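You operate a simulated robot arm through the tools that you are given. There is no shell and no other tool.

Carry out the task below with a simulated robot arm. There is one attempt and no reset: what you move stays moved.

TASK
Wipe the dust off the gear case, then lay the white and yellow covers flat over its bright pads.
Fine: wipe with the yellow pad beside it and put that back; each cover hides whole pads. What is to be rubbed or washed off counts as gone when no trace of it is left.

The check looks at the end state, three seconds after you hand in, the way a careful person would. Anything else that was tipped, shoved, dropped, spilled or broken makes it a failure. A push-on lid holds only when it is set on centred and level and pressed home; a screw cap is set on level and turned clockwise until tight.

THE ROBOT
A 7-joint arm with a two-finger parallel gripper, fixed in place. Base frame: the origin is at the foot of the arm, x ahead of it, y to its left, z up; the work surface is at about z = 820. Lengths are in mm, angles in rad, forces in N, time in s.
Its first joint turns from -2.897 to 2.897 rad. Payload 4.4 kg.
The TCP is the grasp point between the finger pads, 23 mm short of the fingertips. In the tool frame z runs along the fingers and y along their closing line. Largest opening 94 mm; finger width 38, thickness 10; the body of the gripper, 54 by 96 mm, starts 39 mm behind the TCP.
Orientation is told as [roll, pitch, yaw] about the base's x, y, z axes, in that order, counted from this pose: with the fingers straight down and closing along the base's y, the tool's x points along the base's -x, its y along +y and its z along -z.

THE INTERFACE
- The arm moves only by the tool arm_command. Its argument "series" is a list that holds one entry, the list of rows, each a list of 7 numbers: the shift along the tool's x, y, z in mm, then the turn, a rotation vector about the tool's x, y, z in rad, then the closure in counts, from 0 (fully open) to 255 (shut). In form: [[[tx, ty, tz, rx, ry, rz, claw], ...]]. A call has 1 to 20 rows; each row is the pose to reach, as a shift and turn from the pose commanded when the call began, along the tool's axes at that moment. Each row takes 0.2 s and may step no farther than 50 mm and 0.15 rad from the row before; otherwise, or with a gripper value out of range, the whole call is refused. A pose out of reach is approached as far as the arm can. The call stops where the force on the tool passes 40 N (or 10 N more than at its start, if that is more) or the arm is blocked; 0.2 s more then pass. Each finger travels about 72 mm/s and halts on what it meets, pressing with about 40 N; the grip force reading is that of the motor and also rises with nothing between the fingers. The clock runs only during rows and for 0.2 s after the last one: add rows that repeat a pose to give the fingers time. The reply holds the time, the measured pose of the TCP, the force on the tool along the base axes, the opening and the grip force, in the units named above and with some noise, with the torque about the TCP (base axes, N m) and any sound that the robot's microphone picked up.
- Cameras (640 x 400 px; columns grow to the right, rows downward): "scene" is fixed at [221, -500.9, 1614.3]; the picture's right is [0.83, -0.56, 0.00], its down [-0.39, -0.58, -0.72] and it looks along [0.40, 0.59, -0.70] (base axes); focal length 339 px, centre (320, 200). "wrist" rides on the gripper at [86, 16, -75] in the tool frame; the picture's right is [-0.18, 0.98, 0.00], its down [-0.58, -0.11, -0.81] and it looks along [-0.79, -0.15, 0.59] (tool axes); focal length 243 px, centre (320, 200). There is no depth. A picture from a camera that has moved, and an enlarged one, comes with that camera's place and axes in the base frame and with its lens.
- snapshot(camera): a new picture of that camera. No time passes.
- enlarge(camera, box): a new picture of the part [left, top, right, bottom] of that camera's present view, enlarged. No time passes.
- sign_off(): hands the job in; it is judged then, once.

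Nothing tells you positions but the pictures and the camera data. Unless the task says otherwise, let go and move clear before handing in.

The tools are called by a JSON object that holds its "method" and its "body". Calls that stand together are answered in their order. arm_command: Moves the arm, as the interface text tells. Its arguments: {"type":"object","properties":{"series":{"type":"array","items":{"type":"array","items":{"type":"array","items":{"type":"number"}}}}},"required":["series"]} The other tools are called the same way: snapshot (camera) takes a picture; enlarge (camera, box) takes an enlarged picture of a part of a camera's view; sign_off () hands the job in.

At the start:

```text
time: 0.0
tcp_pos: [785.0, 220.3, 1130.0]
tool_rot: [-0.001, 0.0, -0.001]
force: [0.1, 0.9, 0.6]
torque: [0.0, 0.02, -0.02]
finger_gap: 94.0
finger_force: 0.0
```

scene: 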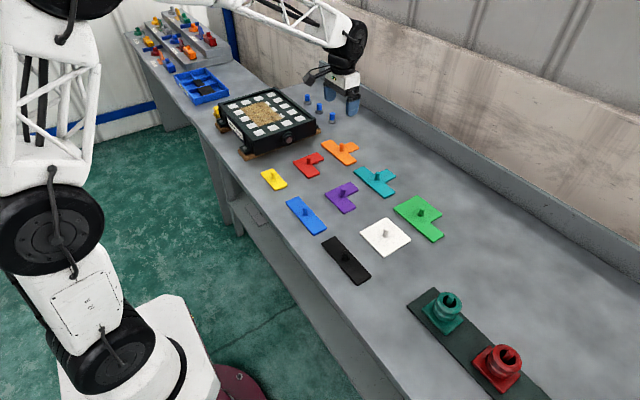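
wrist: 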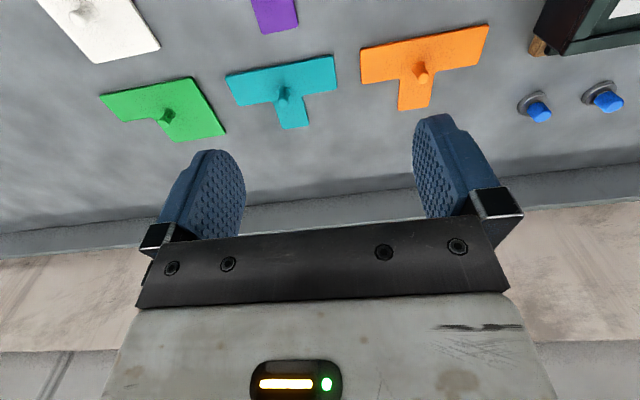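

I see a black case with white bright pads and tan dust in its middle, with flat coloured covers on knobs spread across the bench. I will zoom in on the case, the covers and the yellow items before moving.

{"method": "enlarge", "body": {"camera": "scene", "box": [200, 70, 360, 170]}}

{"method": "enlarge", "body": {"camera": "scene", "box": [240, 130, 460, 290]}}

{"method": "enlarge", "body": {"camera": "scene", "box": [120, 0, 280, 120]}}

```text
4.00 times, centred on (280, 120) of scene
camera zoom: at [221.0, -500.9, 1614.3], right [0.83, -0.56, 0.0], down [-0.39, -0.58, -0.72], along [0.4, 0.59, -0.7], focal length 1357 px, centre (480, 520)
```

zoom: 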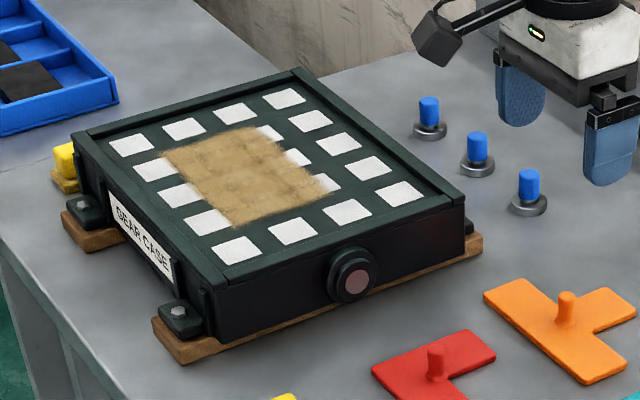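

```text
2.50 times, centred on (350, 210) of scene
camera zoom: at [221.0, -500.9, 1614.3], right [0.83, -0.56, 0.0], down [-0.39, -0.58, -0.72], along [0.4, 0.59, -0.7], focal length 848 px, centre (245, 175)
```

zoom: 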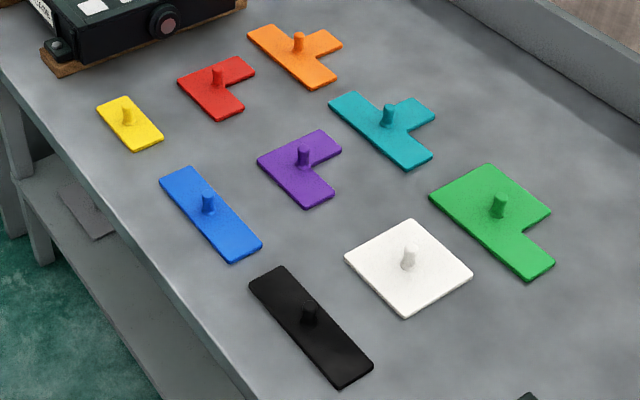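

```text
3.33 times, centred on (200, 60) of scene
camera zoom: at [221.0, -500.9, 1614.3], right [0.83, -0.56, 0.0], down [-0.39, -0.58, -0.72], along [0.4, 0.59, -0.7], focal length 1131 px, centre (720, 667)
```

zoom: 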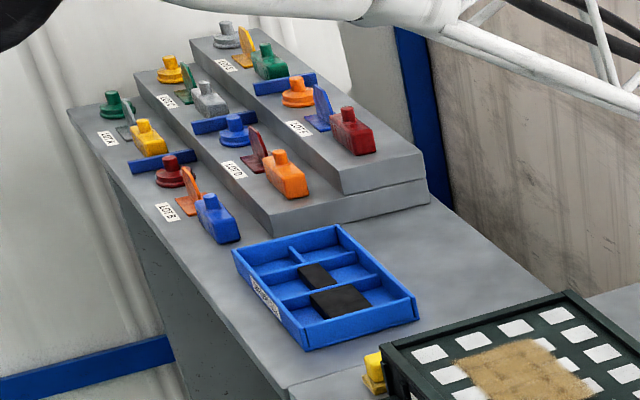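

The case sits at roughly x 615–880, y 500–850. The yellow wiping pad is behind it at the far left, near (590, 860), and the yellow two-pad cover and white four-pad cover lie on the bench. I'll move the wrist camera closer to see the case and pad.

{"method": "arm_command", "body": {"series": [[[23, 35, 0, 0, 0, 0, 0], [46, 70, 0, 0, 0, 0, 0], [69, 105, 0, 0, 0, 0, 0], [92, 140, 0, 0, 0, 0, 0], [115, 175, 0, 0, 0, 0, 0], [138, 210, 0, 0, 0, 0, 0], [161, 245, 0, 0, 0, 0, 0], [185, 280, 0, 0, 0, 0, 0]]]}}

{"method": "snapshot", "body": {"camera": "wrist"}}

{"method": "snapshot", "body": {"camera": "scene"}}

```text
time: 1.8
tcp_pos: [599.7, 501.5, 1129.7]
tool_rot: [-0.001, -0.001, 0.001]
force: [-0.3, 0.2, -0.7]
torque: [-0.06, -0.03, 0.01]
finger_gap: 94.0
finger_force: 0.1
```

```text
taken
camera wrist: at [513.8, 517.5, 1203.9], right [0.18, 0.98, 0.0], down [0.58, -0.11, 0.81], along [0.79, -0.15, -0.59], focal length 243 px, centre (320, 200)
```

wrist: 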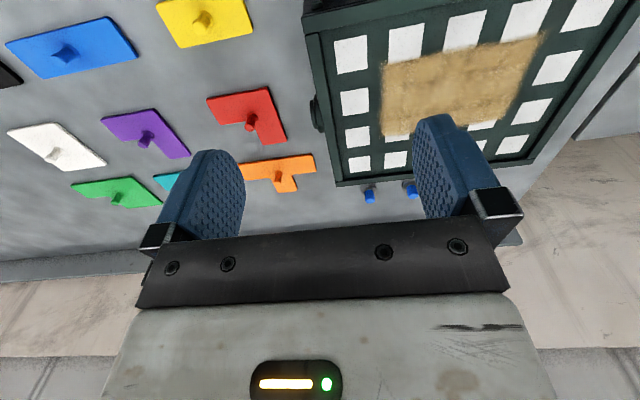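

```text
taken
```

scene: 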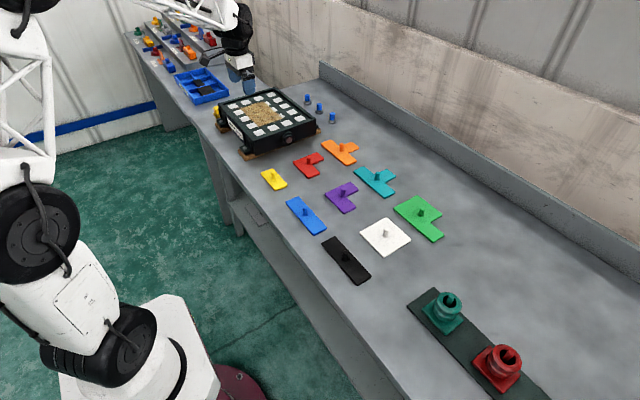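

The case has a 4 x 5 grid of pads, with dust over the middle. I'll turn the wrist to view the far-left side where the wiping pad sits.

{"method": "arm_command", "body": {"series": [[[23, 6, 0, 0, 0, -0.14, 0], [46, 12, 0, 0, 0, -0.28, 0], [69, 18, 0, 0, 0, -0.42, 0], [92, 24, 0, 0, 0, -0.56, 0], [115, 30, 0, 0, 0, -0.7, 0], [138, 36, 0, 0, 0, -0.84, 0], [161, 42, 0, 0, 0, -0.98, 0], [180, 50, 0, 0, 0, -1.1, 0]]]}}

{"method": "snapshot", "body": {"camera": "wrist"}}

```text
time: 3.6
tcp_pos: [420.2, 551.2, 1129.8]
tool_rot: [-0.001, 0.0, 1.102]
force: [-0.4, 0.4, 0.0]
torque: [0.01, 0.0, -0.02]
finger_gap: 94.1
finger_force: 0.1
```

```text
taken
camera wrist: at [366.9, 480.2, 1203.8], right [-0.79, 0.61, 0.0], down [0.36, 0.47, 0.81], along [0.49, 0.64, -0.59], focal length 243 px, centre (320, 200)
```

wrist: 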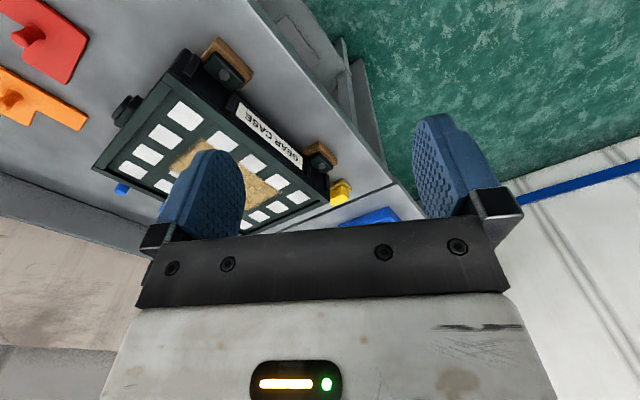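

{"method": "enlarge", "body": {"camera": "wrist", "box": [240, 120, 420, 240]}}

{"method": "enlarge", "body": {"camera": "wrist", "box": [80, 30, 350, 240]}}

```text
3.33 times, centred on (330, 180) of wrist
camera zoom: at [366.9, 480.2, 1203.8], right [-0.79, 0.61, 0.0], down [0.36, 0.47, 0.81], along [0.49, 0.64, -0.59], focal length 809 px, centre (287, 267)
```

zoom: 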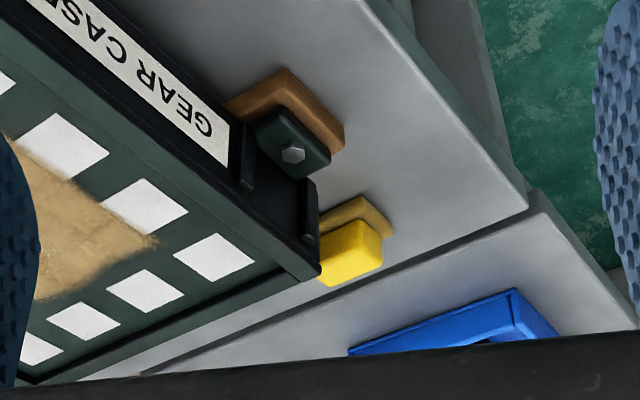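

```text
1.90 times, centred on (215, 135) of wrist
camera zoom: at [366.9, 480.2, 1203.8], right [-0.79, 0.61, 0.0], down [0.36, 0.47, 0.81], along [0.49, 0.64, -0.59], focal length 462 px, centre (520, 324)
```

zoom: 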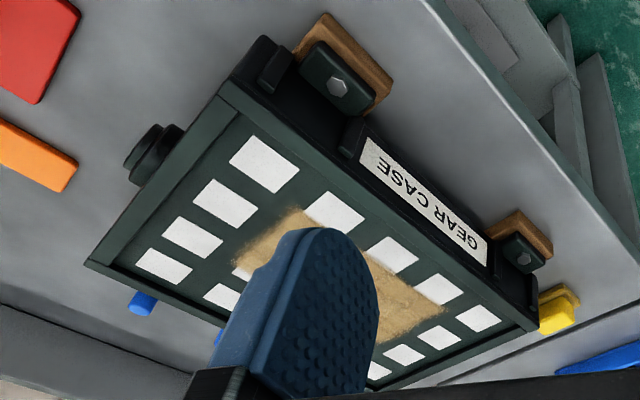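

The wiping pad is a yellow block on a tan base, just beyond the far end of the case near (620, 880). I'll bring the camera nearer to it for precise measurement.

{"method": "arm_command", "body": {"series": [[[-45, -5.5, 0, 0, 0, -0.12, 0], [-89, -11, 0, 0, 0, -0.24, 0], [-134, -16.5, 0, 0, 0, -0.36, 0], [-178, -22, 0, 0, 0, -0.469, 0]]]}}

{"method": "snapshot", "body": {"camera": "wrist"}}

{"method": "enlarge", "body": {"camera": "wrist", "box": [210, 80, 370, 180]}}

```text
time: 4.6
tcp_pos: [519.1, 698.7, 1129.3]
tool_rot: [0.0, 0.0, 1.57]
force: [-0.2, -0.5, 0.2]
torque: [-0.02, 0.0, -0.01]
finger_gap: 94.1
finger_force: 0.1
```

```text
taken
camera wrist: at [503.2, 612.3, 1204.1], right [-0.98, 0.18, 0.0], down [0.11, 0.58, 0.81], along [0.15, 0.79, -0.59], focal length 243 px, centre (320, 200)
```

wrist: 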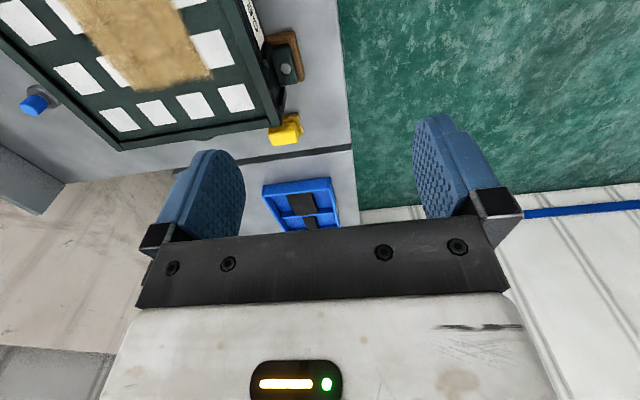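

```text
4.00 times, centred on (290, 130) of wrist
camera zoom: at [503.2, 612.3, 1204.1], right [-0.98, 0.18, 0.0], down [0.11, 0.58, 0.81], along [0.15, 0.79, -0.59], focal length 970 px, centre (440, 480)
```

zoom: 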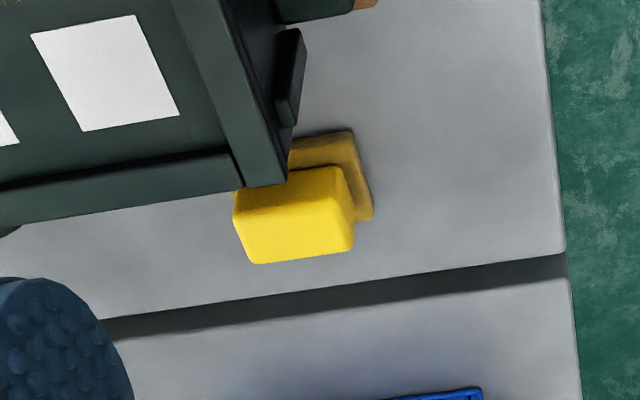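

The pad is partly hidden by the case edge from this angle, so I'll look from the fixed camera too.

{"method": "enlarge", "body": {"camera": "scene", "box": [204, 90, 252, 120]}}

{"method": "enlarge", "body": {"camera": "wrist", "box": [255, 100, 319, 140]}}

```text
13.33 times, centred on (228, 105) of scene
camera zoom: at [221.0, -500.9, 1614.3], right [0.83, -0.56, 0.0], down [-0.39, -0.58, -0.72], along [0.4, 0.59, -0.7], focal length 4525 px, centre (1547, 1467)
```

zoom: 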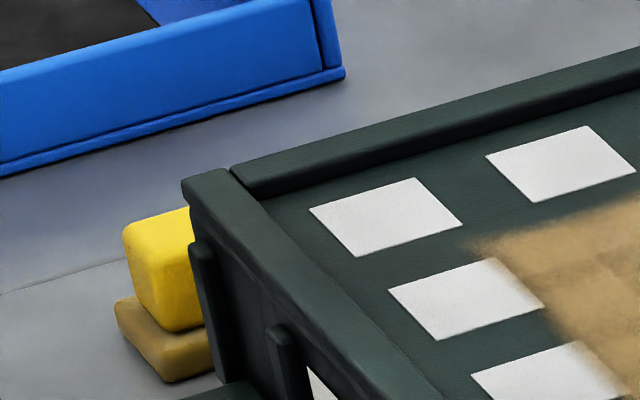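

```text
10.00 times, centred on (287, 120) of wrist
camera zoom: at [503.2, 612.3, 1204.1], right [-0.98, 0.18, 0.0], down [0.11, 0.58, 0.81], along [0.15, 0.79, -0.59], focal length 2426 px, centre (650, 1000)
```

zoom: 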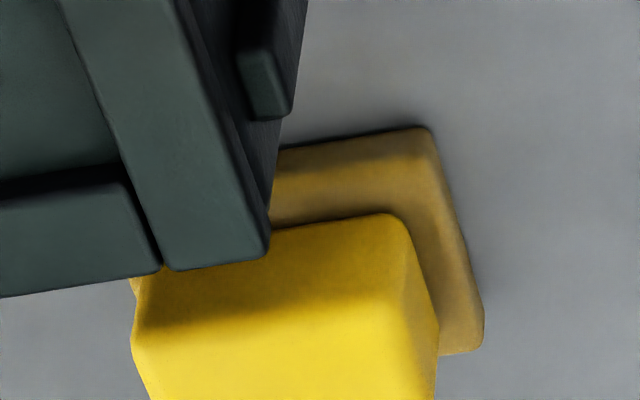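

The pad base is about 62×50 mm centred near (620, 882), with a handle on top reaching z≈858. The case rim is near z≈908. I'll test whether a vertical tool can reach above the pad.

{"method": "arm_command", "body": {"series": [[[-36, -20, 22, 0, 0, 0, 0], [-73, -40, 45, 0, 0, 0, 0], [-109, -60, 67, 0, 0, 0, 0], [-146, -80, 90, 0, 0, 0, 0], [-182, -101, 110, 0, 0, 0, 0], [-182, -101, 110, 0, 0, 0, 0]]]}}

{"method": "snapshot", "body": {"camera": "wrist"}}

{"method": "snapshot", "body": {"camera": "scene"}}

```text
time: 6.0
tcp_pos: [622.1, 881.1, 1019.0]
tool_rot: [0.001, 0.001, 1.568]
force: [0.3, 0.5, -0.2]
torque: [-0.01, 0.04, 0.02]
finger_gap: 94.0
finger_force: 0.0
```

```text
taken
camera wrist: at [606.1, 794.8, 1093.3], right [-0.98, 0.19, 0.0], down [0.11, 0.58, 0.81], along [0.15, 0.79, -0.59], focal length 243 px, centre (320, 200)
```

wrist: 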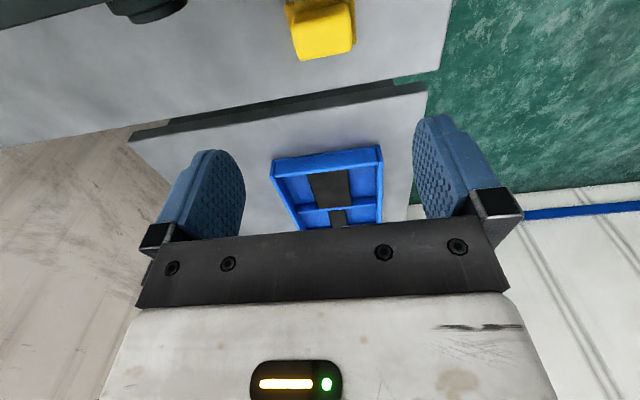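

```text
taken
```

scene: 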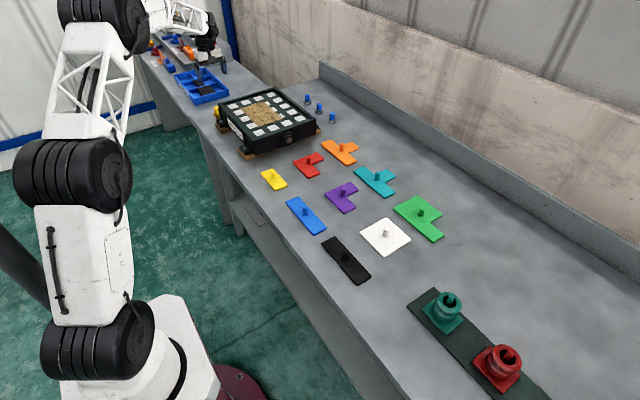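

The arm reaches above the pad with the tool vertical. I'll measure the handle closely before descending.

{"method": "enlarge", "body": {"camera": "wrist", "box": [260, 0, 388, 80]}}

```text
5.00 times, centred on (324, 40) of wrist
camera zoom: at [606.1, 794.8, 1093.3], right [-0.98, 0.19, 0.0], down [0.11, 0.58, 0.81], along [0.15, 0.79, -0.59], focal length 1213 px, centre (300, 1000)
```

zoom: 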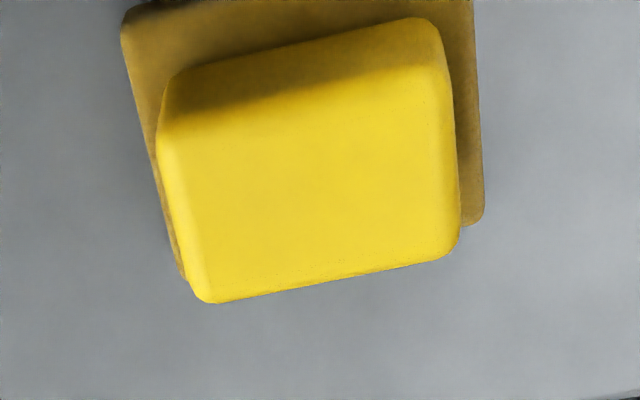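

The handle top is centred at about (619, 880) and measures 47×28 mm. I'll descend vertically with the fingers straddling it along x.

{"method": "arm_command", "body": {"series": [[[0, 2, 40, 0, 0, 0, 0], [0, 2, 80, 0, 0, 0, 0], [0, 2, 110, 0, 0, 0, 0], [0, 2, 135, 0, 0, 0, 0], [0, 2, 150, 0, 0, 0, 0], [0, 2, 150, 0, 0, 0, 0]]]}}

{"method": "snapshot", "body": {"camera": "scene"}}

```text
time: 7.4
tcp_pos: [619.5, 881.5, 868.1]
tool_rot: [-0.001, 0.001, 1.57]
force: [-0.6, 0.6, 0.6]
torque: [-0.04, 0.06, 0.02]
finger_gap: 94.1
finger_force: 0.0
```

```text
taken
```

scene: 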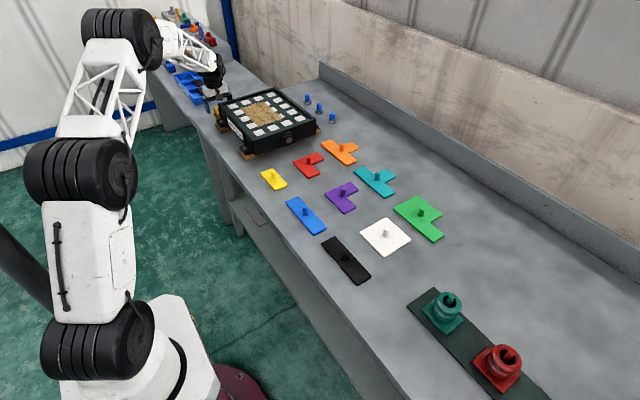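

The arm reaches that height without contact. I'll go down the last few millimetres and close on the handle.

{"method": "arm_command", "body": {"series": [[[0, 0, 5, 0, 0, 0, 0], [0, 0, 9, 0, 0, 0, 0], [0, 0, 9, 0, 0, 0, 60], [0, 0, 9, 0, 0, 0, 120], [0, 0, 9, 0, 0, 0, 200], [0, 0, 9, 0, 0, 0, 255], [0, 0, 9, 0, 0, 0, 255], [0, 0, 9, 0, 0, 0, 255]]]}}

{"method": "enlarge", "body": {"camera": "scene", "box": [180, 60, 276, 120]}}

```text
time: 9.2
tcp_pos: [619.3, 880.2, 860.2]
tool_rot: [0.0, 0.002, 1.569]
force: [0.1, 0.3, -0.3]
torque: [-0.01, -0.02, 0.01]
finger_gap: 48.9
finger_force: 40.1
```

```text
6.67 times, centred on (228, 90) of scene
camera zoom: at [221.0, -500.9, 1614.3], right [0.83, -0.56, 0.0], down [-0.39, -0.58, -0.72], along [0.4, 0.59, -0.7], focal length 2262 px, centre (933, 933)
```

zoom: 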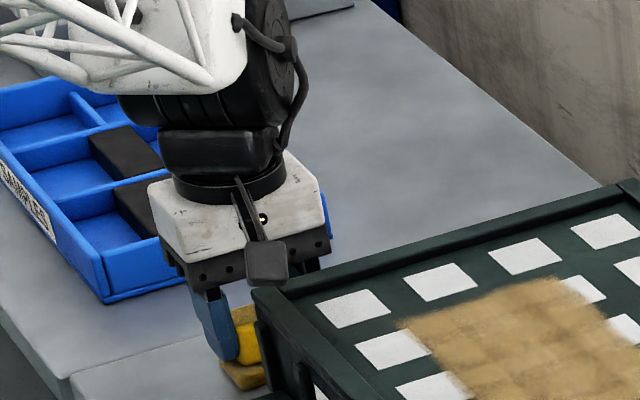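

The handle is gripped with a 48.9 mm gap. I'll lift the pad clear of the case rim and carry it over the dust.

{"method": "arm_command", "body": {"series": [[[0, 0, -30, 0, 0, 0, 255], [0, 0, -70, 0, 0, 0, 255], [0, 0, -110, 0, 0, 0, 255], [40, -25, -110, 0, 0, 0, 255], [80, -45, -110, 0, 0, 0, 255], [120, -61, -110, 0, 0, 0, 255], [120, -61, -110, 0, 0, 0, 255]]]}}

{"method": "enlarge", "body": {"camera": "scene", "box": [190, 60, 350, 160]}}

{"method": "snapshot", "body": {"camera": "wrist"}}

```text
time: 10.8
tcp_pos: [679.2, 759.6, 969.2]
tool_rot: [0.001, 0.0, 1.569]
force: [-0.1, -0.5, -0.3]
torque: [-0.03, 0.06, 0.02]
finger_gap: 48.9
finger_force: 40.1
```

```text
4.00 times, centred on (270, 110) of scene
camera zoom: at [221.0, -500.9, 1614.3], right [0.83, -0.56, 0.0], down [-0.39, -0.58, -0.72], along [0.4, 0.59, -0.7], focal length 1357 px, centre (520, 560)
```

zoom: 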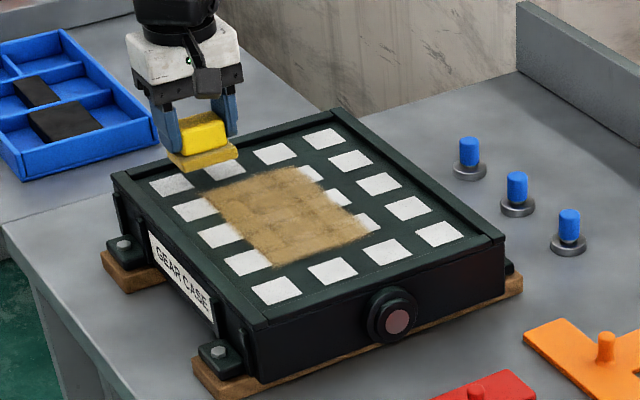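

```text
taken
camera wrist: at [663.8, 673.3, 1044.3], right [-0.98, 0.19, 0.0], down [0.11, 0.58, 0.81], along [0.15, 0.79, -0.59], focal length 243 px, centre (320, 200)
```

wrist: 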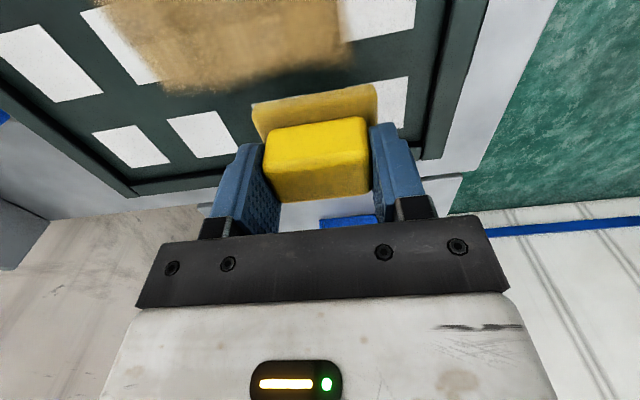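

The pad hangs level above the upper dust edge. I'll lower it in small steps to find the plate.

{"method": "arm_command", "body": {"series": [[[0, 0, 10, 0, 0, 0, 255], [0, 0, 18, 0, 0, 0, 255], [0, 0, 22, 0, 0, 0, 255], [0, 0, 25, 0, 0, 0, 255], [0, 0, 25, 0, 0, 0, 255]]]}}

{"method": "enlarge", "body": {"camera": "scene", "box": [210, 80, 290, 130]}}

```text
time: 12.0
tcp_pos: [680.3, 760.2, 944.9]
tool_rot: [0.0, 0.001, 1.569]
force: [-0.6, 0.3, -0.1]
torque: [0.0, 0.01, 0.0]
finger_gap: 49.1
finger_force: 40.0
```

```text
8.00 times, centred on (250, 105) of scene
camera zoom: at [221.0, -500.9, 1614.3], right [0.83, -0.56, 0.0], down [-0.39, -0.58, -0.72], along [0.4, 0.59, -0.7], focal length 2715 px, centre (880, 960)
```

zoom: 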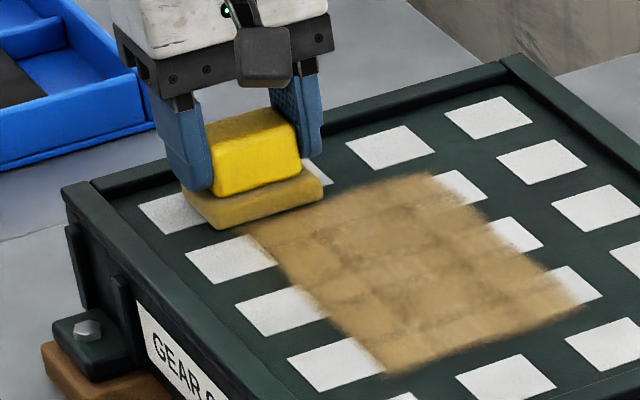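

{"method": "arm_command", "body": {"series": [[[0, 0, 2, 0, 0, 0, 255], [0, 0, 3.5, 0, 0, 0, 255], [0, 0, 5, 0, 0, 0, 255], [0, 0, 6, 0, 0, 0, 255], [0, 0, 6, 0, 0, 0, 255]]]}}

```text
time: 13.2
tcp_pos: [680.3, 761.0, 941.2]
tool_rot: [-0.001, 0.0, 1.569]
force: [4.8, 7.1, 37.6]
torque: [0.09, -0.03, 0.02]
finger_gap: 49.6
finger_force: 40.1
```

The pad touched the plate at about TCP z 941. I'll ease off to a lighter pressure and begin a short wipe along −y.

{"method": "arm_command", "body": {"series": [[[0, 0, -1.5, 0, 0, 0, 255], [0, 0, -1.5, 0, 0, 0, 255]]]}}

```text
time: 13.8
tcp_pos: [680.7, 761.2, 940.9]
tool_rot: [-0.001, 0.002, 1.568]
force: [4.2, 7.3, 31.6]
torque: [0.27, -0.18, -0.01]
finger_gap: 49.0
finger_force: 40.2
```

{"method": "arm_command", "body": {"series": [[[0, 0, -2, 0, 0, 0, 255], [10, 0, -2.5, 0, 0, 0, 255], [30, 0, -2.5, 0, 0, 0, 255], [50, 0, -2.5, 0, 0, 0, 255], [70, 0, -2.5, 0, 0, 0, 255], [90, 0, -2.5, 0, 0, 0, 255], [110, 0, -2.5, 0, 0, 0, 255], [130, 0, -2.5, 0, 0, 0, 255], [150, 0, -2.5, 0, 0, 0, 255], [170, 0, -2.5, 0, 0, 0, 255], [190, 0, -2.5, 0, 0, 0, 255], [200, 0, -2.5, 0, 0, 0, 255]]]}}

{"method": "enlarge", "body": {"camera": "scene", "box": [200, 70, 344, 160]}}

```text
time: 16.4
tcp_pos: [680.0, 560.3, 943.2]
tool_rot: [0.001, 0.0, 1.568]
force: [0.1, -0.5, -1.3]
torque: [0.01, 0.02, -0.01]
finger_gap: 49.3
finger_force: 39.9
```

```text
4.44 times, centred on (272, 115) of scene
camera zoom: at [221.0, -500.9, 1614.3], right [0.83, -0.56, 0.0], down [-0.39, -0.58, -0.72], along [0.4, 0.59, -0.7], focal length 1508 px, centre (533, 578)
```

zoom: 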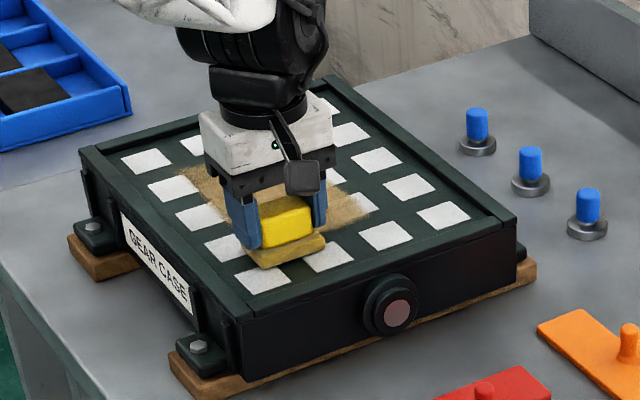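

Some dust has gone, but the pad has lost contact pressure at this height. I'll lower it slightly and read the force before stroking back.

{"method": "arm_command", "body": {"series": [[[0, 0, 1, 0, 0, 0, 255], [0, 0, 2, 0, 0, 0, 255], [0, 0, 2, 0, 0, 0, 255]]]}}

```text
time: 17.2
tcp_pos: [679.7, 560.9, 940.9]
tool_rot: [0.0, 0.0, 1.57]
force: [-0.7, -0.9, 0.1]
torque: [0.02, 0.03, 0.0]
finger_gap: 49.2
finger_force: 39.9
```

{"method": "arm_command", "body": {"series": [[[0, 0, 1, 0, 0, 0, 255], [0, 0, 2, 0, 0, 0, 255], [0, 0, 2, 0, 0, 0, 255]]]}}

```text
time: 18.0
tcp_pos: [681.0, 561.8, 940.7]
tool_rot: [-0.004, 0.0, 1.568]
force: [-1.9, -3.3, 26.0]
torque: [-0.32, 0.27, -0.04]
finger_gap: 49.2
finger_force: 40.1
```

Contact is at TCP z≈941 with about 26 N at present. I'll stroke back along +y at slightly less pressure.

{"method": "arm_command", "body": {"series": [[[-10, 0, -0.6, 0, 0, 0, 255], [-30, 0, -0.6, 0, 0, 0, 255], [-50, 0, -0.6, 0, 0, 0, 255], [-70, 0, -0.6, 0, 0, 0, 255], [-90, 0, -0.6, 0, 0, 0, 255], [-110, 0, -0.6, 0, 0, 0, 255], [-130, 0, -0.6, 0, 0, 0, 255], [-150, 0, -0.6, 0, 0, 0, 255], [-170, 0, -0.6, 0, 0, 0, 255], [-190, 0, -0.6, 0, 0, 0, 255], [-200, 0, -0.6, 0, 0, 0, 255]]]}}

{"method": "enlarge", "body": {"camera": "scene", "box": [200, 70, 344, 160]}}

```text
time: 20.4
tcp_pos: [681.2, 761.5, 941.3]
tool_rot: [0.0, -0.003, 1.569]
force: [1.1, -9.0, 31.3]
torque: [-0.31, -0.02, 0.03]
finger_gap: 48.8
finger_force: 40.4
```

```text
4.44 times, centred on (272, 115) of scene
camera zoom: at [221.0, -500.9, 1614.3], right [0.83, -0.56, 0.0], down [-0.39, -0.58, -0.72], along [0.4, 0.59, -0.7], focal length 1508 px, centre (533, 578)
```

zoom: 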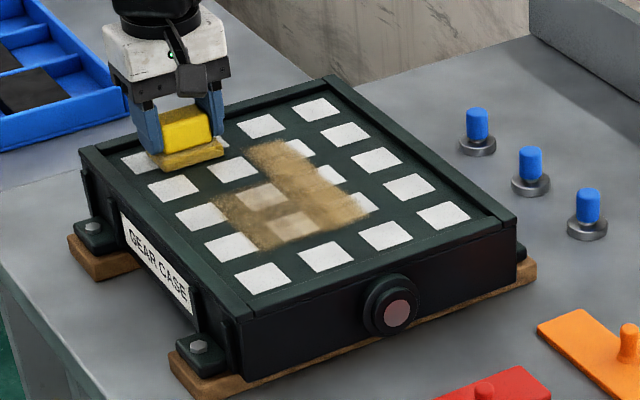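

The pad is wiping the dust away. I'll shift to the middle strip and stroke towards −y.

{"method": "arm_command", "body": {"series": [[[0, -20, 0, 0, 0, 0, 255], [0, -40, 0, 0, 0, 0, 255], [20, -40, 0, 0, 0, 0, 255], [40, -40, 0.1, 0, 0, 0, 255], [60, -40, 0.2, 0, 0, 0, 255], [80, -40, 0.3, 0, 0, 0, 255], [100, -40, 0.4, 0, 0, 0, 255], [120, -40, 0.4, 0, 0, 0, 255], [140, -40, 0.5, 0, 0, 0, 255], [160, -40, 0.6, 0, 0, 0, 255], [180, -40, 0.6, 0, 0, 0, 255], [200, -40, 0.6, 0, 0, 0, 255]]]}}

{"method": "enlarge", "body": {"camera": "scene", "box": [200, 70, 344, 160]}}

```text
time: 23.0
tcp_pos: [720.4, 561.6, 940.0]
tool_rot: [0.0, 0.0, 1.568]
force: [1.5, 12.4, 37.3]
torque: [0.21, 0.0, 0.0]
finger_gap: 49.1
finger_force: 39.6
```

```text
4.44 times, centred on (272, 115) of scene
camera zoom: at [221.0, -500.9, 1614.3], right [0.83, -0.56, 0.0], down [-0.39, -0.58, -0.72], along [0.4, 0.59, -0.7], focal length 1508 px, centre (533, 578)
```

zoom: 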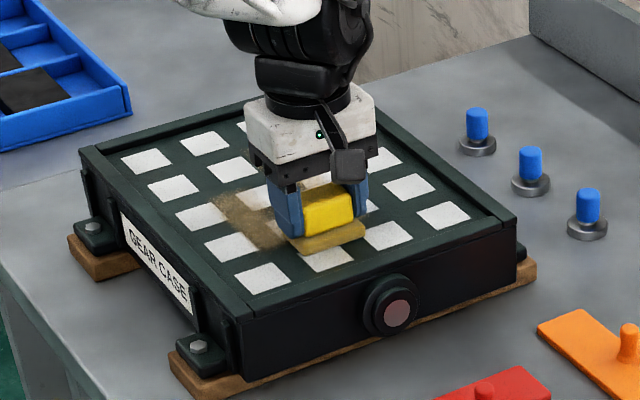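

Working well, but the force is near the limit. I'll ease off a little, shift to the right strip and stroke back.

{"method": "arm_command", "body": {"series": [[[0, 0, -1, 0, 0, 0, 255], [0, -18, -1, 0, 0, 0, 255], [0, -36, -1, 0, 0, 0, 255], [-20, -36, -1, 0, 0, 0, 255], [-40, -36, -1, 0, 0, 0, 255], [-60, -36, -1, 0, 0, 0, 255], [-80, -36, -1, 0, 0, 0, 255], [-100, -36, -1.1, 0, 0, 0, 255], [-120, -36, -1.2, 0, 0, 0, 255], [-140, -36, -1.3, 0, 0, 0, 255], [-160, -36, -1.4, 0, 0, 0, 255], [-180, -36, -1.5, 0, 0, 0, 255], [-200, -36, -1.5, 0, 0, 0, 255]]]}}

{"method": "enlarge", "body": {"camera": "scene", "box": [200, 70, 344, 160]}}

```text
time: 25.8
tcp_pos: [757.1, 761.0, 940.0]
tool_rot: [0.0, -0.001, 1.57]
force: [0.7, 0.7, -0.8]
torque: [0.0, -0.01, -0.03]
finger_gap: 49.1
finger_force: 40.0
```

```text
4.44 times, centred on (272, 115) of scene
camera zoom: at [221.0, -500.9, 1614.3], right [0.83, -0.56, 0.0], down [-0.39, -0.58, -0.72], along [0.4, 0.59, -0.7], focal length 1508 px, centre (533, 578)
```

zoom: 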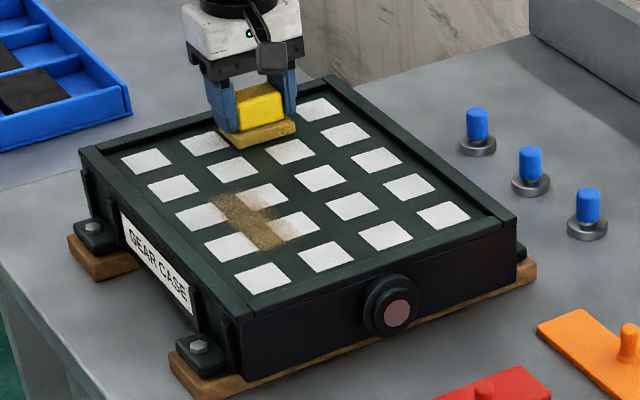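

Only a patch near x 663–705, y 585–660 remains. I'll hop over and lower onto it again.

{"method": "arm_command", "body": {"series": [[[0, 0, -8, 0, 0, 0, 255], [25, 25, -8, 0, 0, 0, 255], [50, 50, -8, 0, 0, 0, 255], [70, 72, -8, 0, 0, 0, 255], [70, 72, -3, 0, 0, 0, 255], [70, 72, 0, 0, 0, 0, 255], [70, 72, 1, 0, 0, 0, 255], [70, 72, 1, 0, 0, 0, 255]]]}}

```text
time: 27.6
tcp_pos: [684.4, 690.8, 940.6]
tool_rot: [0.001, 0.002, 1.568]
force: [0.5, 0.2, -0.8]
torque: [-0.01, -0.01, 0.0]
finger_gap: 49.2
finger_force: 39.9
```

{"method": "arm_command", "body": {"series": [[[0, 0, 1, 0, 0, 0, 255], [0, 0, 2, 0, 0, 0, 255], [0, 0, 2, 0, 0, 0, 255]]]}}

```text
time: 28.4
tcp_pos: [684.2, 690.5, 939.4]
tool_rot: [-0.002, -0.002, 1.569]
force: [0.9, -2.9, 18.1]
torque: [-0.27, 0.17, -0.01]
finger_gap: 49.1
finger_force: 40.1
```

Good contact at 18 N. I'll stroke −y across the remaining patch and back, with a slight x shift.

{"method": "arm_command", "body": {"series": [[[10, 0, 0.3, 0, 0, 0, 255], [30, 0, 0.5, 0, 0, 0, 255], [50, 0, 0.5, 0, 0, 0, 255], [70, 0, 0.6, 0, 0, 0, 255], [90, 0, 0.7, 0, 0, 0, 255], [110, 0, 0.7, 0, 0, 0, 255], [130, 0, 0.7, 0, 0, 0, 255], [130, -8, 0.5, 0, 0, 0, 255], [110, -8, 0.5, 0, 0, 0, 255], [90, -8, 0.5, 0, 0, 0, 255], [70, -8, 0.5, 0, 0, 0, 255], [50, -8, 0.4, 0, 0, 0, 255], [30, -8, 0.3, 0, 0, 0, 255], [10, -8, 0.3, 0, 0, 0, 255], [-10, -8, 0.3, 0, 0, 0, 255]]]}}

{"method": "enlarge", "body": {"camera": "scene", "box": [200, 70, 344, 160]}}

```text
time: 29.6
tcp_pos: [684.5, 609.0, 940.1]
tool_rot: [-0.001, -0.001, 1.572]
force: [-0.3, -0.1, 1.5]
torque: [-0.04, 0.09, 0.02]
finger_gap: 49.2
finger_force: 40.0
stopped in row 5: the force on the tool passed its limit at 42 N (the readings are from after the stop); the commanded pose is now the measured one
```

```text
4.44 times, centred on (272, 115) of scene
camera zoom: at [221.0, -500.9, 1614.3], right [0.83, -0.56, 0.0], down [-0.39, -0.58, -0.72], along [0.4, 0.59, -0.7], focal length 1508 px, centre (533, 578)
```

zoom: 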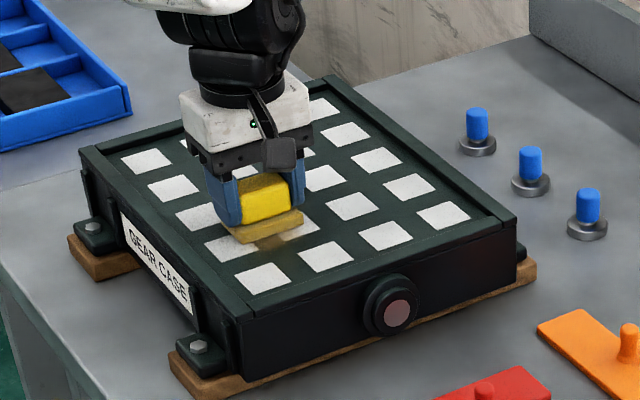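

The force limit stopped the stroke partway. I'll continue with less pressure.

{"method": "arm_command", "body": {"series": [[[0, 0, 1.2, 0, 0, 0, 255], [10, 0, 1.5, 0, 0, 0, 255], [25, 0, 1.5, 0, 0, 0, 255], [40, 0, 1.5, 0, 0, 0, 255], [50, 0, 1.5, 0, 0, 0, 255], [50, -10, 1.5, 0, 0, 0, 255], [35, -10, 1.5, 0, 0, 0, 255], [20, -10, 1.5, 0, 0, 0, 255], [0, -10, 1.5, 0, 0, 0, 255], [-20, -10, 1.5, 0, 0, 0, 255], [-40, -10, 1.5, 0, 0, 0, 255], [-60, -10, 1.5, 0, 0, 0, 255]]]}}

{"method": "enlarge", "body": {"camera": "scene", "box": [200, 70, 344, 160]}}

```text
time: 31.0
tcp_pos: [691.1, 557.3, 940.6]
tool_rot: [-0.003, -0.004, 1.569]
force: [0.0, -0.4, 6.0]
torque: [-0.18, 0.11, 0.01]
finger_gap: 49.1
finger_force: 40.2
stopped in row 6: the force on the tool passed its limit at 41 N (the readings are from after the stop); the commanded pose is now the measured one
```

```text
4.44 times, centred on (272, 115) of scene
camera zoom: at [221.0, -500.9, 1614.3], right [0.83, -0.56, 0.0], down [-0.39, -0.58, -0.72], along [0.4, 0.59, -0.7], focal length 1508 px, centre (533, 578)
```

zoom: 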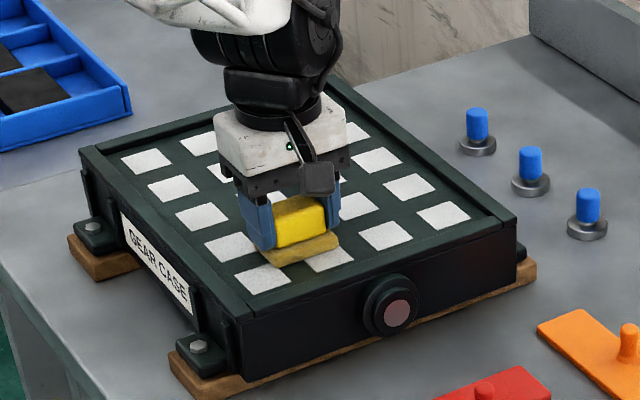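

Most of the dust looks gone. I'll do another lighter return pass along +y, then lift and look.

{"method": "arm_command", "body": {"series": [[[0, 0, 0.5, 0, 0, 0, 255], [-20, 0, 0.5, 0, 0, 0, 255], [-40, 0, 0.5, 0, 0, 0, 255], [-60, 0, 0.5, 0, 0, 0, 255], [-80, 0, 0.5, 0, 0, 0, 255], [-100, 0, 0.5, 0, 0, 0, 255], [-120, 0, 0.4, 0, 0, 0, 255], [-140, 0, 0.3, 0, 0, 0, 255], [-160, 0, 0.3, 0, 0, 0, 255], [-180, 0, 0.2, 0, 0, 0, 255], [-200, 0, 0.2, 0, 0, 0, 255]]]}}

{"method": "enlarge", "body": {"camera": "scene", "box": [220, 80, 316, 140]}}

```text
time: 33.4
tcp_pos: [691.7, 758.5, 939.1]
tool_rot: [-0.002, -0.004, 1.57]
force: [0.8, -4.6, 11.1]
torque: [-0.23, 0.2, 0.1]
finger_gap: 49.1
finger_force: 40.0
```

```text
6.67 times, centred on (268, 110) of scene
camera zoom: at [221.0, -500.9, 1614.3], right [0.83, -0.56, 0.0], down [-0.39, -0.58, -0.72], along [0.4, 0.59, -0.7], focal length 2262 px, centre (667, 800)
```

zoom: 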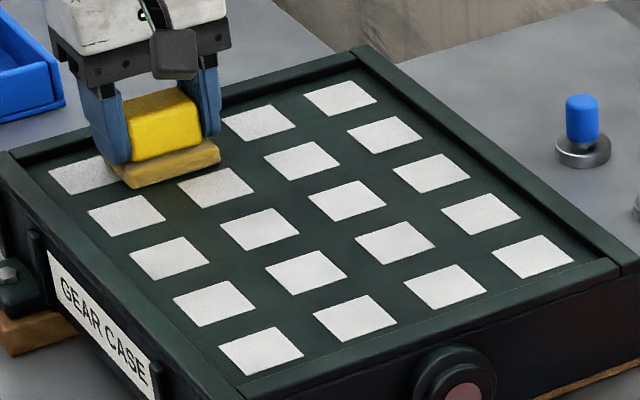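

Nearly clean, with a faint tan tint near the pad. I'll do more full passes at light pressure to remove every trace.

{"method": "arm_command", "body": {"series": [[[-10, 0, 0.3, 0, 0, 0, 255], [-10, -17, 0.3, 0, 0, 0, 255], [-10, -34, 0.3, 0, 0, 0, 255], [20, -34, 0.3, 0, 0, 0, 255], [50, -34, 0.3, 0, 0, 0, 255], [80, -34, 0.3, 0, 0, 0, 255], [110, -34, 0.3, 0, 0, 0, 255], [140, -34, 0.3, 0, 0, 0, 255], [170, -34, 0.3, 0, 0, 0, 255], [200, -34, 0.3, 0, 0, 0, 255], [200, -50, 0.3, 0, 0, 0, 255], [200, -66, 0.3, 0, 0, 0, 255], [170, -66, 0.3, 0, 0, 0, 255], [140, -66, 0.3, 0, 0, 0, 255], [110, -66, 0.3, 0, 0, 0, 255], [80, -66, 0.3, 0, 0, 0, 255], [50, -66, 0.3, 0, 0, 0, 255], [20, -66, 0.3, 0, 0, 0, 255], [-10, -66, 0.3, 0, 0, 0, 255]]]}}

{"method": "enlarge", "body": {"camera": "scene", "box": [220, 80, 316, 140]}}

```text
time: 37.4
tcp_pos: [756.8, 768.6, 940.3]
tool_rot: [-0.001, 0.0, 1.57]
force: [1.1, -3.2, 10.5]
torque: [-0.12, 0.16, 0.06]
finger_gap: 49.4
finger_force: 39.4
```

```text
6.67 times, centred on (268, 110) of scene
camera zoom: at [221.0, -500.9, 1614.3], right [0.83, -0.56, 0.0], down [-0.39, -0.58, -0.72], along [0.4, 0.59, -0.7], focal length 2262 px, centre (667, 800)
```

zoom: 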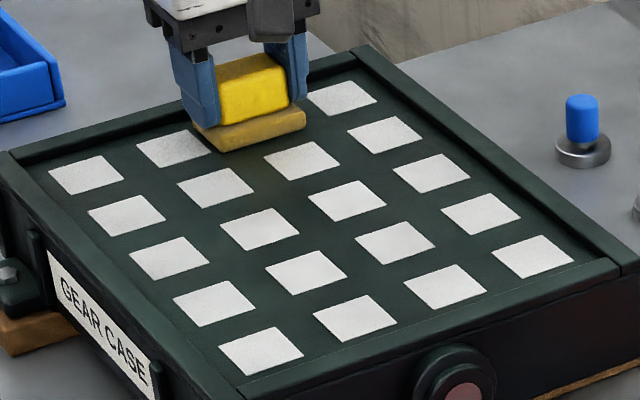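

I'll lift clear and look for any residue.

{"method": "arm_command", "body": {"series": [[[0, 0, -10, 0, 0, 0, 255], [0, 0, -40, 0, 0, 0, 255], [-30, 30, -40, 0, 0, 0, 255], [-55, 65, -40, 0, 0, 0, 255], [-80, 100, -40, 0, 0, 0, 255], [-112, 137, -40, 0, 0, 0, 255], [-112, 137, -40, 0, 0, 0, 255]]]}}

{"method": "enlarge", "body": {"camera": "scene", "box": [220, 80, 316, 140]}}

{"method": "enlarge", "body": {"camera": "scene", "box": [232, 88, 280, 118]}}

```text
time: 39.0
tcp_pos: [619.8, 878.0, 979.3]
tool_rot: [0.0, -0.002, 1.569]
force: [0.0, -0.3, -0.5]
torque: [-0.02, 0.0, -0.02]
finger_gap: 49.1
finger_force: 39.9
```

```text
6.67 times, centred on (268, 110) of scene
camera zoom: at [221.0, -500.9, 1614.3], right [0.83, -0.56, 0.0], down [-0.39, -0.58, -0.72], along [0.4, 0.59, -0.7], focal length 2262 px, centre (667, 800)
```

zoom: 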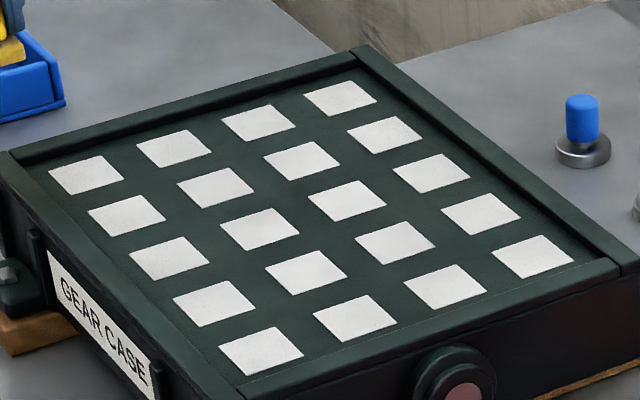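

```text
13.33 times, centred on (256, 103) of scene
camera zoom: at [221.0, -500.9, 1614.3], right [0.83, -0.56, 0.0], down [-0.39, -0.58, -0.72], along [0.4, 0.59, -0.7], focal length 4525 px, centre (1173, 1493)
```

zoom: 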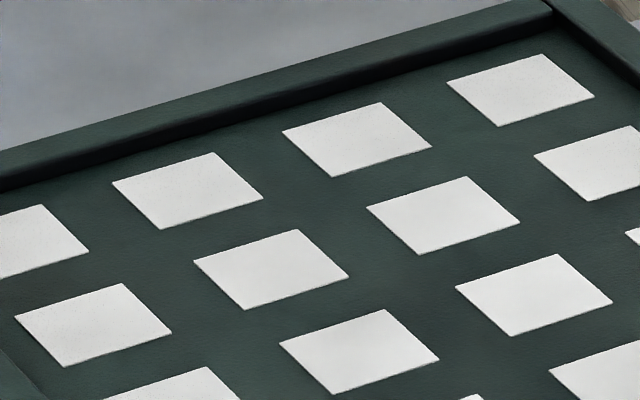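

The plate is fully clean and shows 20 white pads. I'll now put the wiping pad back where it stood.

{"method": "arm_command", "body": {"series": [[[-1.5, 0.5, 40, 0, 0, 0, 255], [-1.5, 0.5, 80, 0, 0, 0, 255], [-1.5, 0.5, 105, 0, 0, 0, 255], [-1.5, 0.5, 115, 0, 0, 0, 255], [-1.5, 0.5, 118, 0, 0, 0, 255], [-1.5, 0.5, 120, 0, 0, 0, 255], [-1.5, 0.5, 120, 0, 0, 0, 255]]]}}

{"method": "enlarge", "body": {"camera": "scene", "box": [190, 75, 254, 115]}}

```text
time: 40.6
tcp_pos: [620.7, 881.4, 858.7]
tool_rot: [-0.004, -0.001, 1.57]
force: [0.0, 0.8, -0.2]
torque: [-0.03, 0.01, 0.0]
finger_gap: 49.2
finger_force: 40.4
```

```text
10.00 times, centred on (222, 95) of scene
camera zoom: at [221.0, -500.9, 1614.3], right [0.83, -0.56, 0.0], down [-0.39, -0.58, -0.72], along [0.4, 0.59, -0.7], focal length 3394 px, centre (1300, 1250)
```

zoom: 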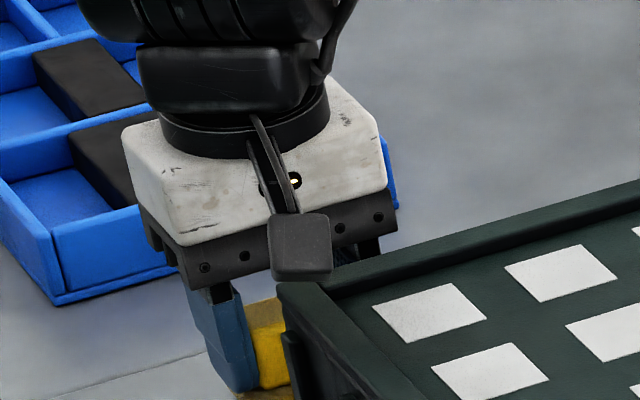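

{"method": "arm_command", "body": {"series": [[[0, 0, 1, 0, 0, 0, 255], [0, 0, 2, 0, 0, 0, 255], [0, 0, 3, 0, 0, 0, 255], [0, 0, 3, 0, 0, 0, 255]]]}}

```text
time: 41.6
tcp_pos: [620.3, 880.8, 856.8]
tool_rot: [-0.003, -0.002, 1.57]
force: [-0.6, 0.1, -0.3]
torque: [-0.02, 0.02, 0.03]
finger_gap: 49.1
finger_force: 40.3
```

{"method": "arm_command", "body": {"series": [[[0, 0, 0.7, 0, 0, 0, 255], [0, 0, 1.4, 0, 0, 0, 255], [0, 0, 1.4, 0, 0, 0, 255]]]}}

```text
time: 42.4
tcp_pos: [620.4, 881.1, 854.7]
tool_rot: [-0.004, -0.001, 1.569]
force: [0.0, -0.6, 1.8]
torque: [-0.05, 0.04, -0.05]
finger_gap: 49.1
finger_force: 40.1
```

The pad is just touching the bench. I'll release and lift straight up.

{"method": "arm_command", "body": {"series": [[[0, 0, 0.5, 0, 0, 0, 255], [0, 0, 0.5, 0, 0, 0, 120], [0, 0, 0.5, 0, 0, 0, 60], [0, 0, 0.5, 0, 0, 0, 0], [0, 0, 0.5, 0, 0, 0, 0], [0, 0, 0.5, 0, 0, 0, 0], [0, 0, -15, 0, 0, 0, 0], [0, 0, -40, 0, 0, 0, 0], [0, 0, -85, 0, 0, 0, 0], [0, 0, -130, 0, 0, 0, 0], [0, 0, -175, 0, 0, 0, 0]]]}}

{"method": "snapshot", "body": {"camera": "wrist"}}

{"method": "enlarge", "body": {"camera": "scene", "box": [190, 75, 254, 115]}}

```text
time: 44.8
tcp_pos: [619.8, 881.6, 1029.3]
tool_rot: [-0.002, -0.002, 1.568]
force: [-0.6, -0.8, -0.3]
torque: [-0.03, -0.01, -0.02]
finger_gap: 94.1
finger_force: 0.2
```

```text
taken
camera wrist: at [603.7, 794.3, 1103.5], right [-0.98, 0.19, 0.0], down [0.11, 0.58, 0.81], along [0.15, 0.79, -0.59], focal length 243 px, centre (320, 200)
```

wrist: 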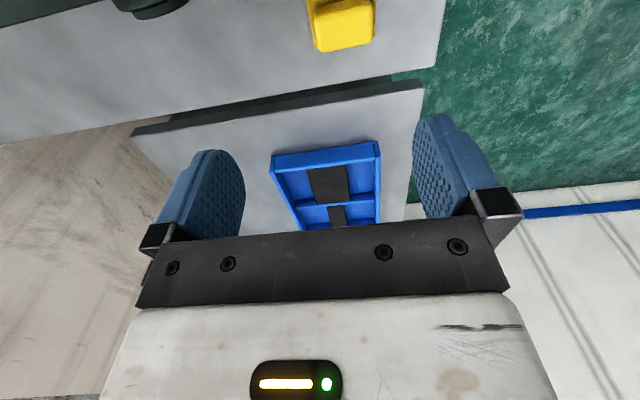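

```text
10.00 times, centred on (222, 95) of scene
camera zoom: at [221.0, -500.9, 1614.3], right [0.83, -0.56, 0.0], down [-0.39, -0.58, -0.72], along [0.4, 0.59, -0.7], focal length 3394 px, centre (1300, 1250)
```

zoom: 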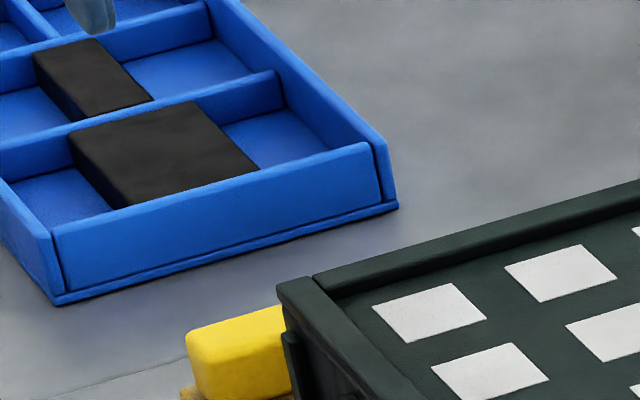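

The pad seems to have shifted about 20 mm in −x on release. I'll measure its present pose.

{"method": "enlarge", "body": {"camera": "wrist", "box": [280, 0, 408, 80]}}

{"method": "enlarge", "body": {"camera": "scene", "box": [200, 90, 248, 120]}}

```text
5.00 times, centred on (344, 40) of wrist
camera zoom: at [603.7, 794.3, 1103.5], right [-0.98, 0.19, 0.0], down [0.11, 0.58, 0.81], along [0.15, 0.79, -0.59], focal length 1213 px, centre (200, 1000)
```

zoom: 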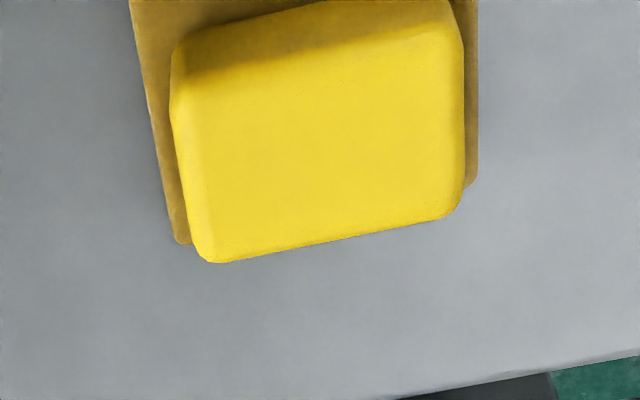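

```text
13.33 times, centred on (224, 105) of scene
camera zoom: at [221.0, -500.9, 1614.3], right [0.83, -0.56, 0.0], down [-0.39, -0.58, -0.72], along [0.4, 0.59, -0.7], focal length 4525 px, centre (1600, 1467)
```

zoom: 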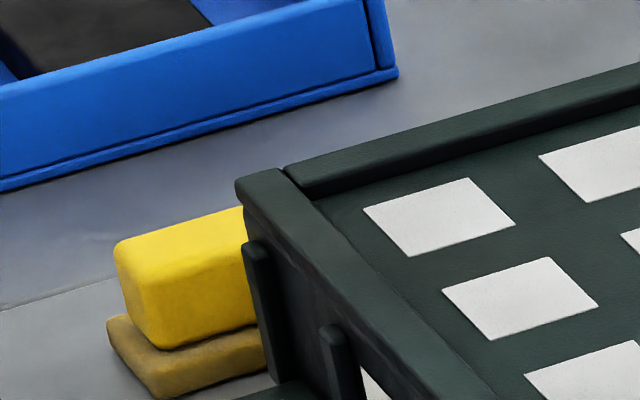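

It did shift: the handle centre is now about (598, 881) and it was (619, 880), so it followed one finger as it opened. I'll re-grasp it, move it back 21 mm, and open slowly this time.

{"method": "arm_command", "body": {"series": [[[0, 11, 40, 0, 0, 0, 0], [0, 22, 80, 0, 0, 0, 0], [0, 22, 120, 0, 0, 0, 0], [0, 22, 150, 0, 0, 0, 0], [0, 22, 165, 0, 0, 0, 0], [0, 22, 172, 0, 0, 0, 0], [0, 22, 172, 0, 0, 0, 60], [0, 22, 172, 0, 0, 0, 100], [0, 22, 172, 0, 0, 0, 115], [0, 22, 172, 0, 0, 0, 125], [0, 22, 172, 0, 0, 0, 140], [0, 22, 172, 0, 0, 0, 140]]]}}

{"method": "snapshot", "body": {"camera": "wrist"}}

```text
time: 47.4
tcp_pos: [598.5, 881.3, 858.1]
tool_rot: [-0.006, -0.003, 1.57]
force: [-1.1, 0.0, -0.3]
torque: [-0.01, 0.01, 0.0]
finger_gap: 49.1
finger_force: 40.2
```

```text
taken
camera wrist: at [581.7, 794.8, 932.3], right [-0.98, 0.19, 0.0], down [0.11, 0.58, 0.81], along [0.15, 0.79, -0.59], focal length 243 px, centre (320, 200)
```

wrist: 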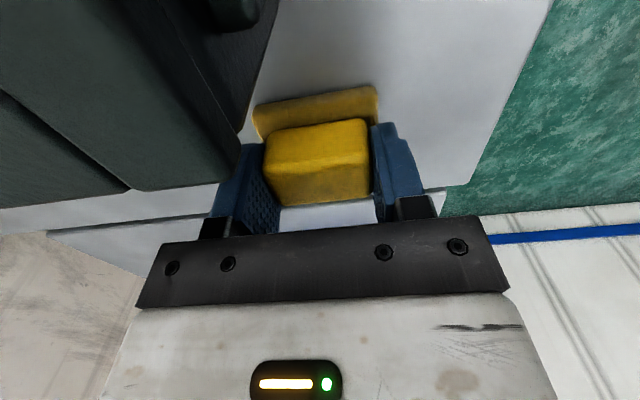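

Re-grasped. I'll lift a little, carry it +21 mm in x, and lower back down.

{"method": "arm_command", "body": {"series": [[[0, 0, -4, 0, 0, 0, 140], [0, 0, -8, 0, 0, 0, 140], [0, -10, -8, 0, 0, 0, 140], [0, -21, -8, 0, 0, 0, 140], [0, -21, -4, 0, 0, 0, 140], [0, -21, -1, 0, 0, 0, 140], [0, -21, 0, 0, 0, 0, 140], [0, -21, 1, 0, 0, 0, 140], [0, -21, 1, 0, 0, 0, 140]]]}}

```text
time: 49.4
tcp_pos: [619.6, 881.8, 857.8]
tool_rot: [-0.003, -0.003, 1.568]
force: [0.2, -2.6, 13.3]
torque: [-0.18, 0.24, 0.04]
finger_gap: 49.1
finger_force: 39.8
```

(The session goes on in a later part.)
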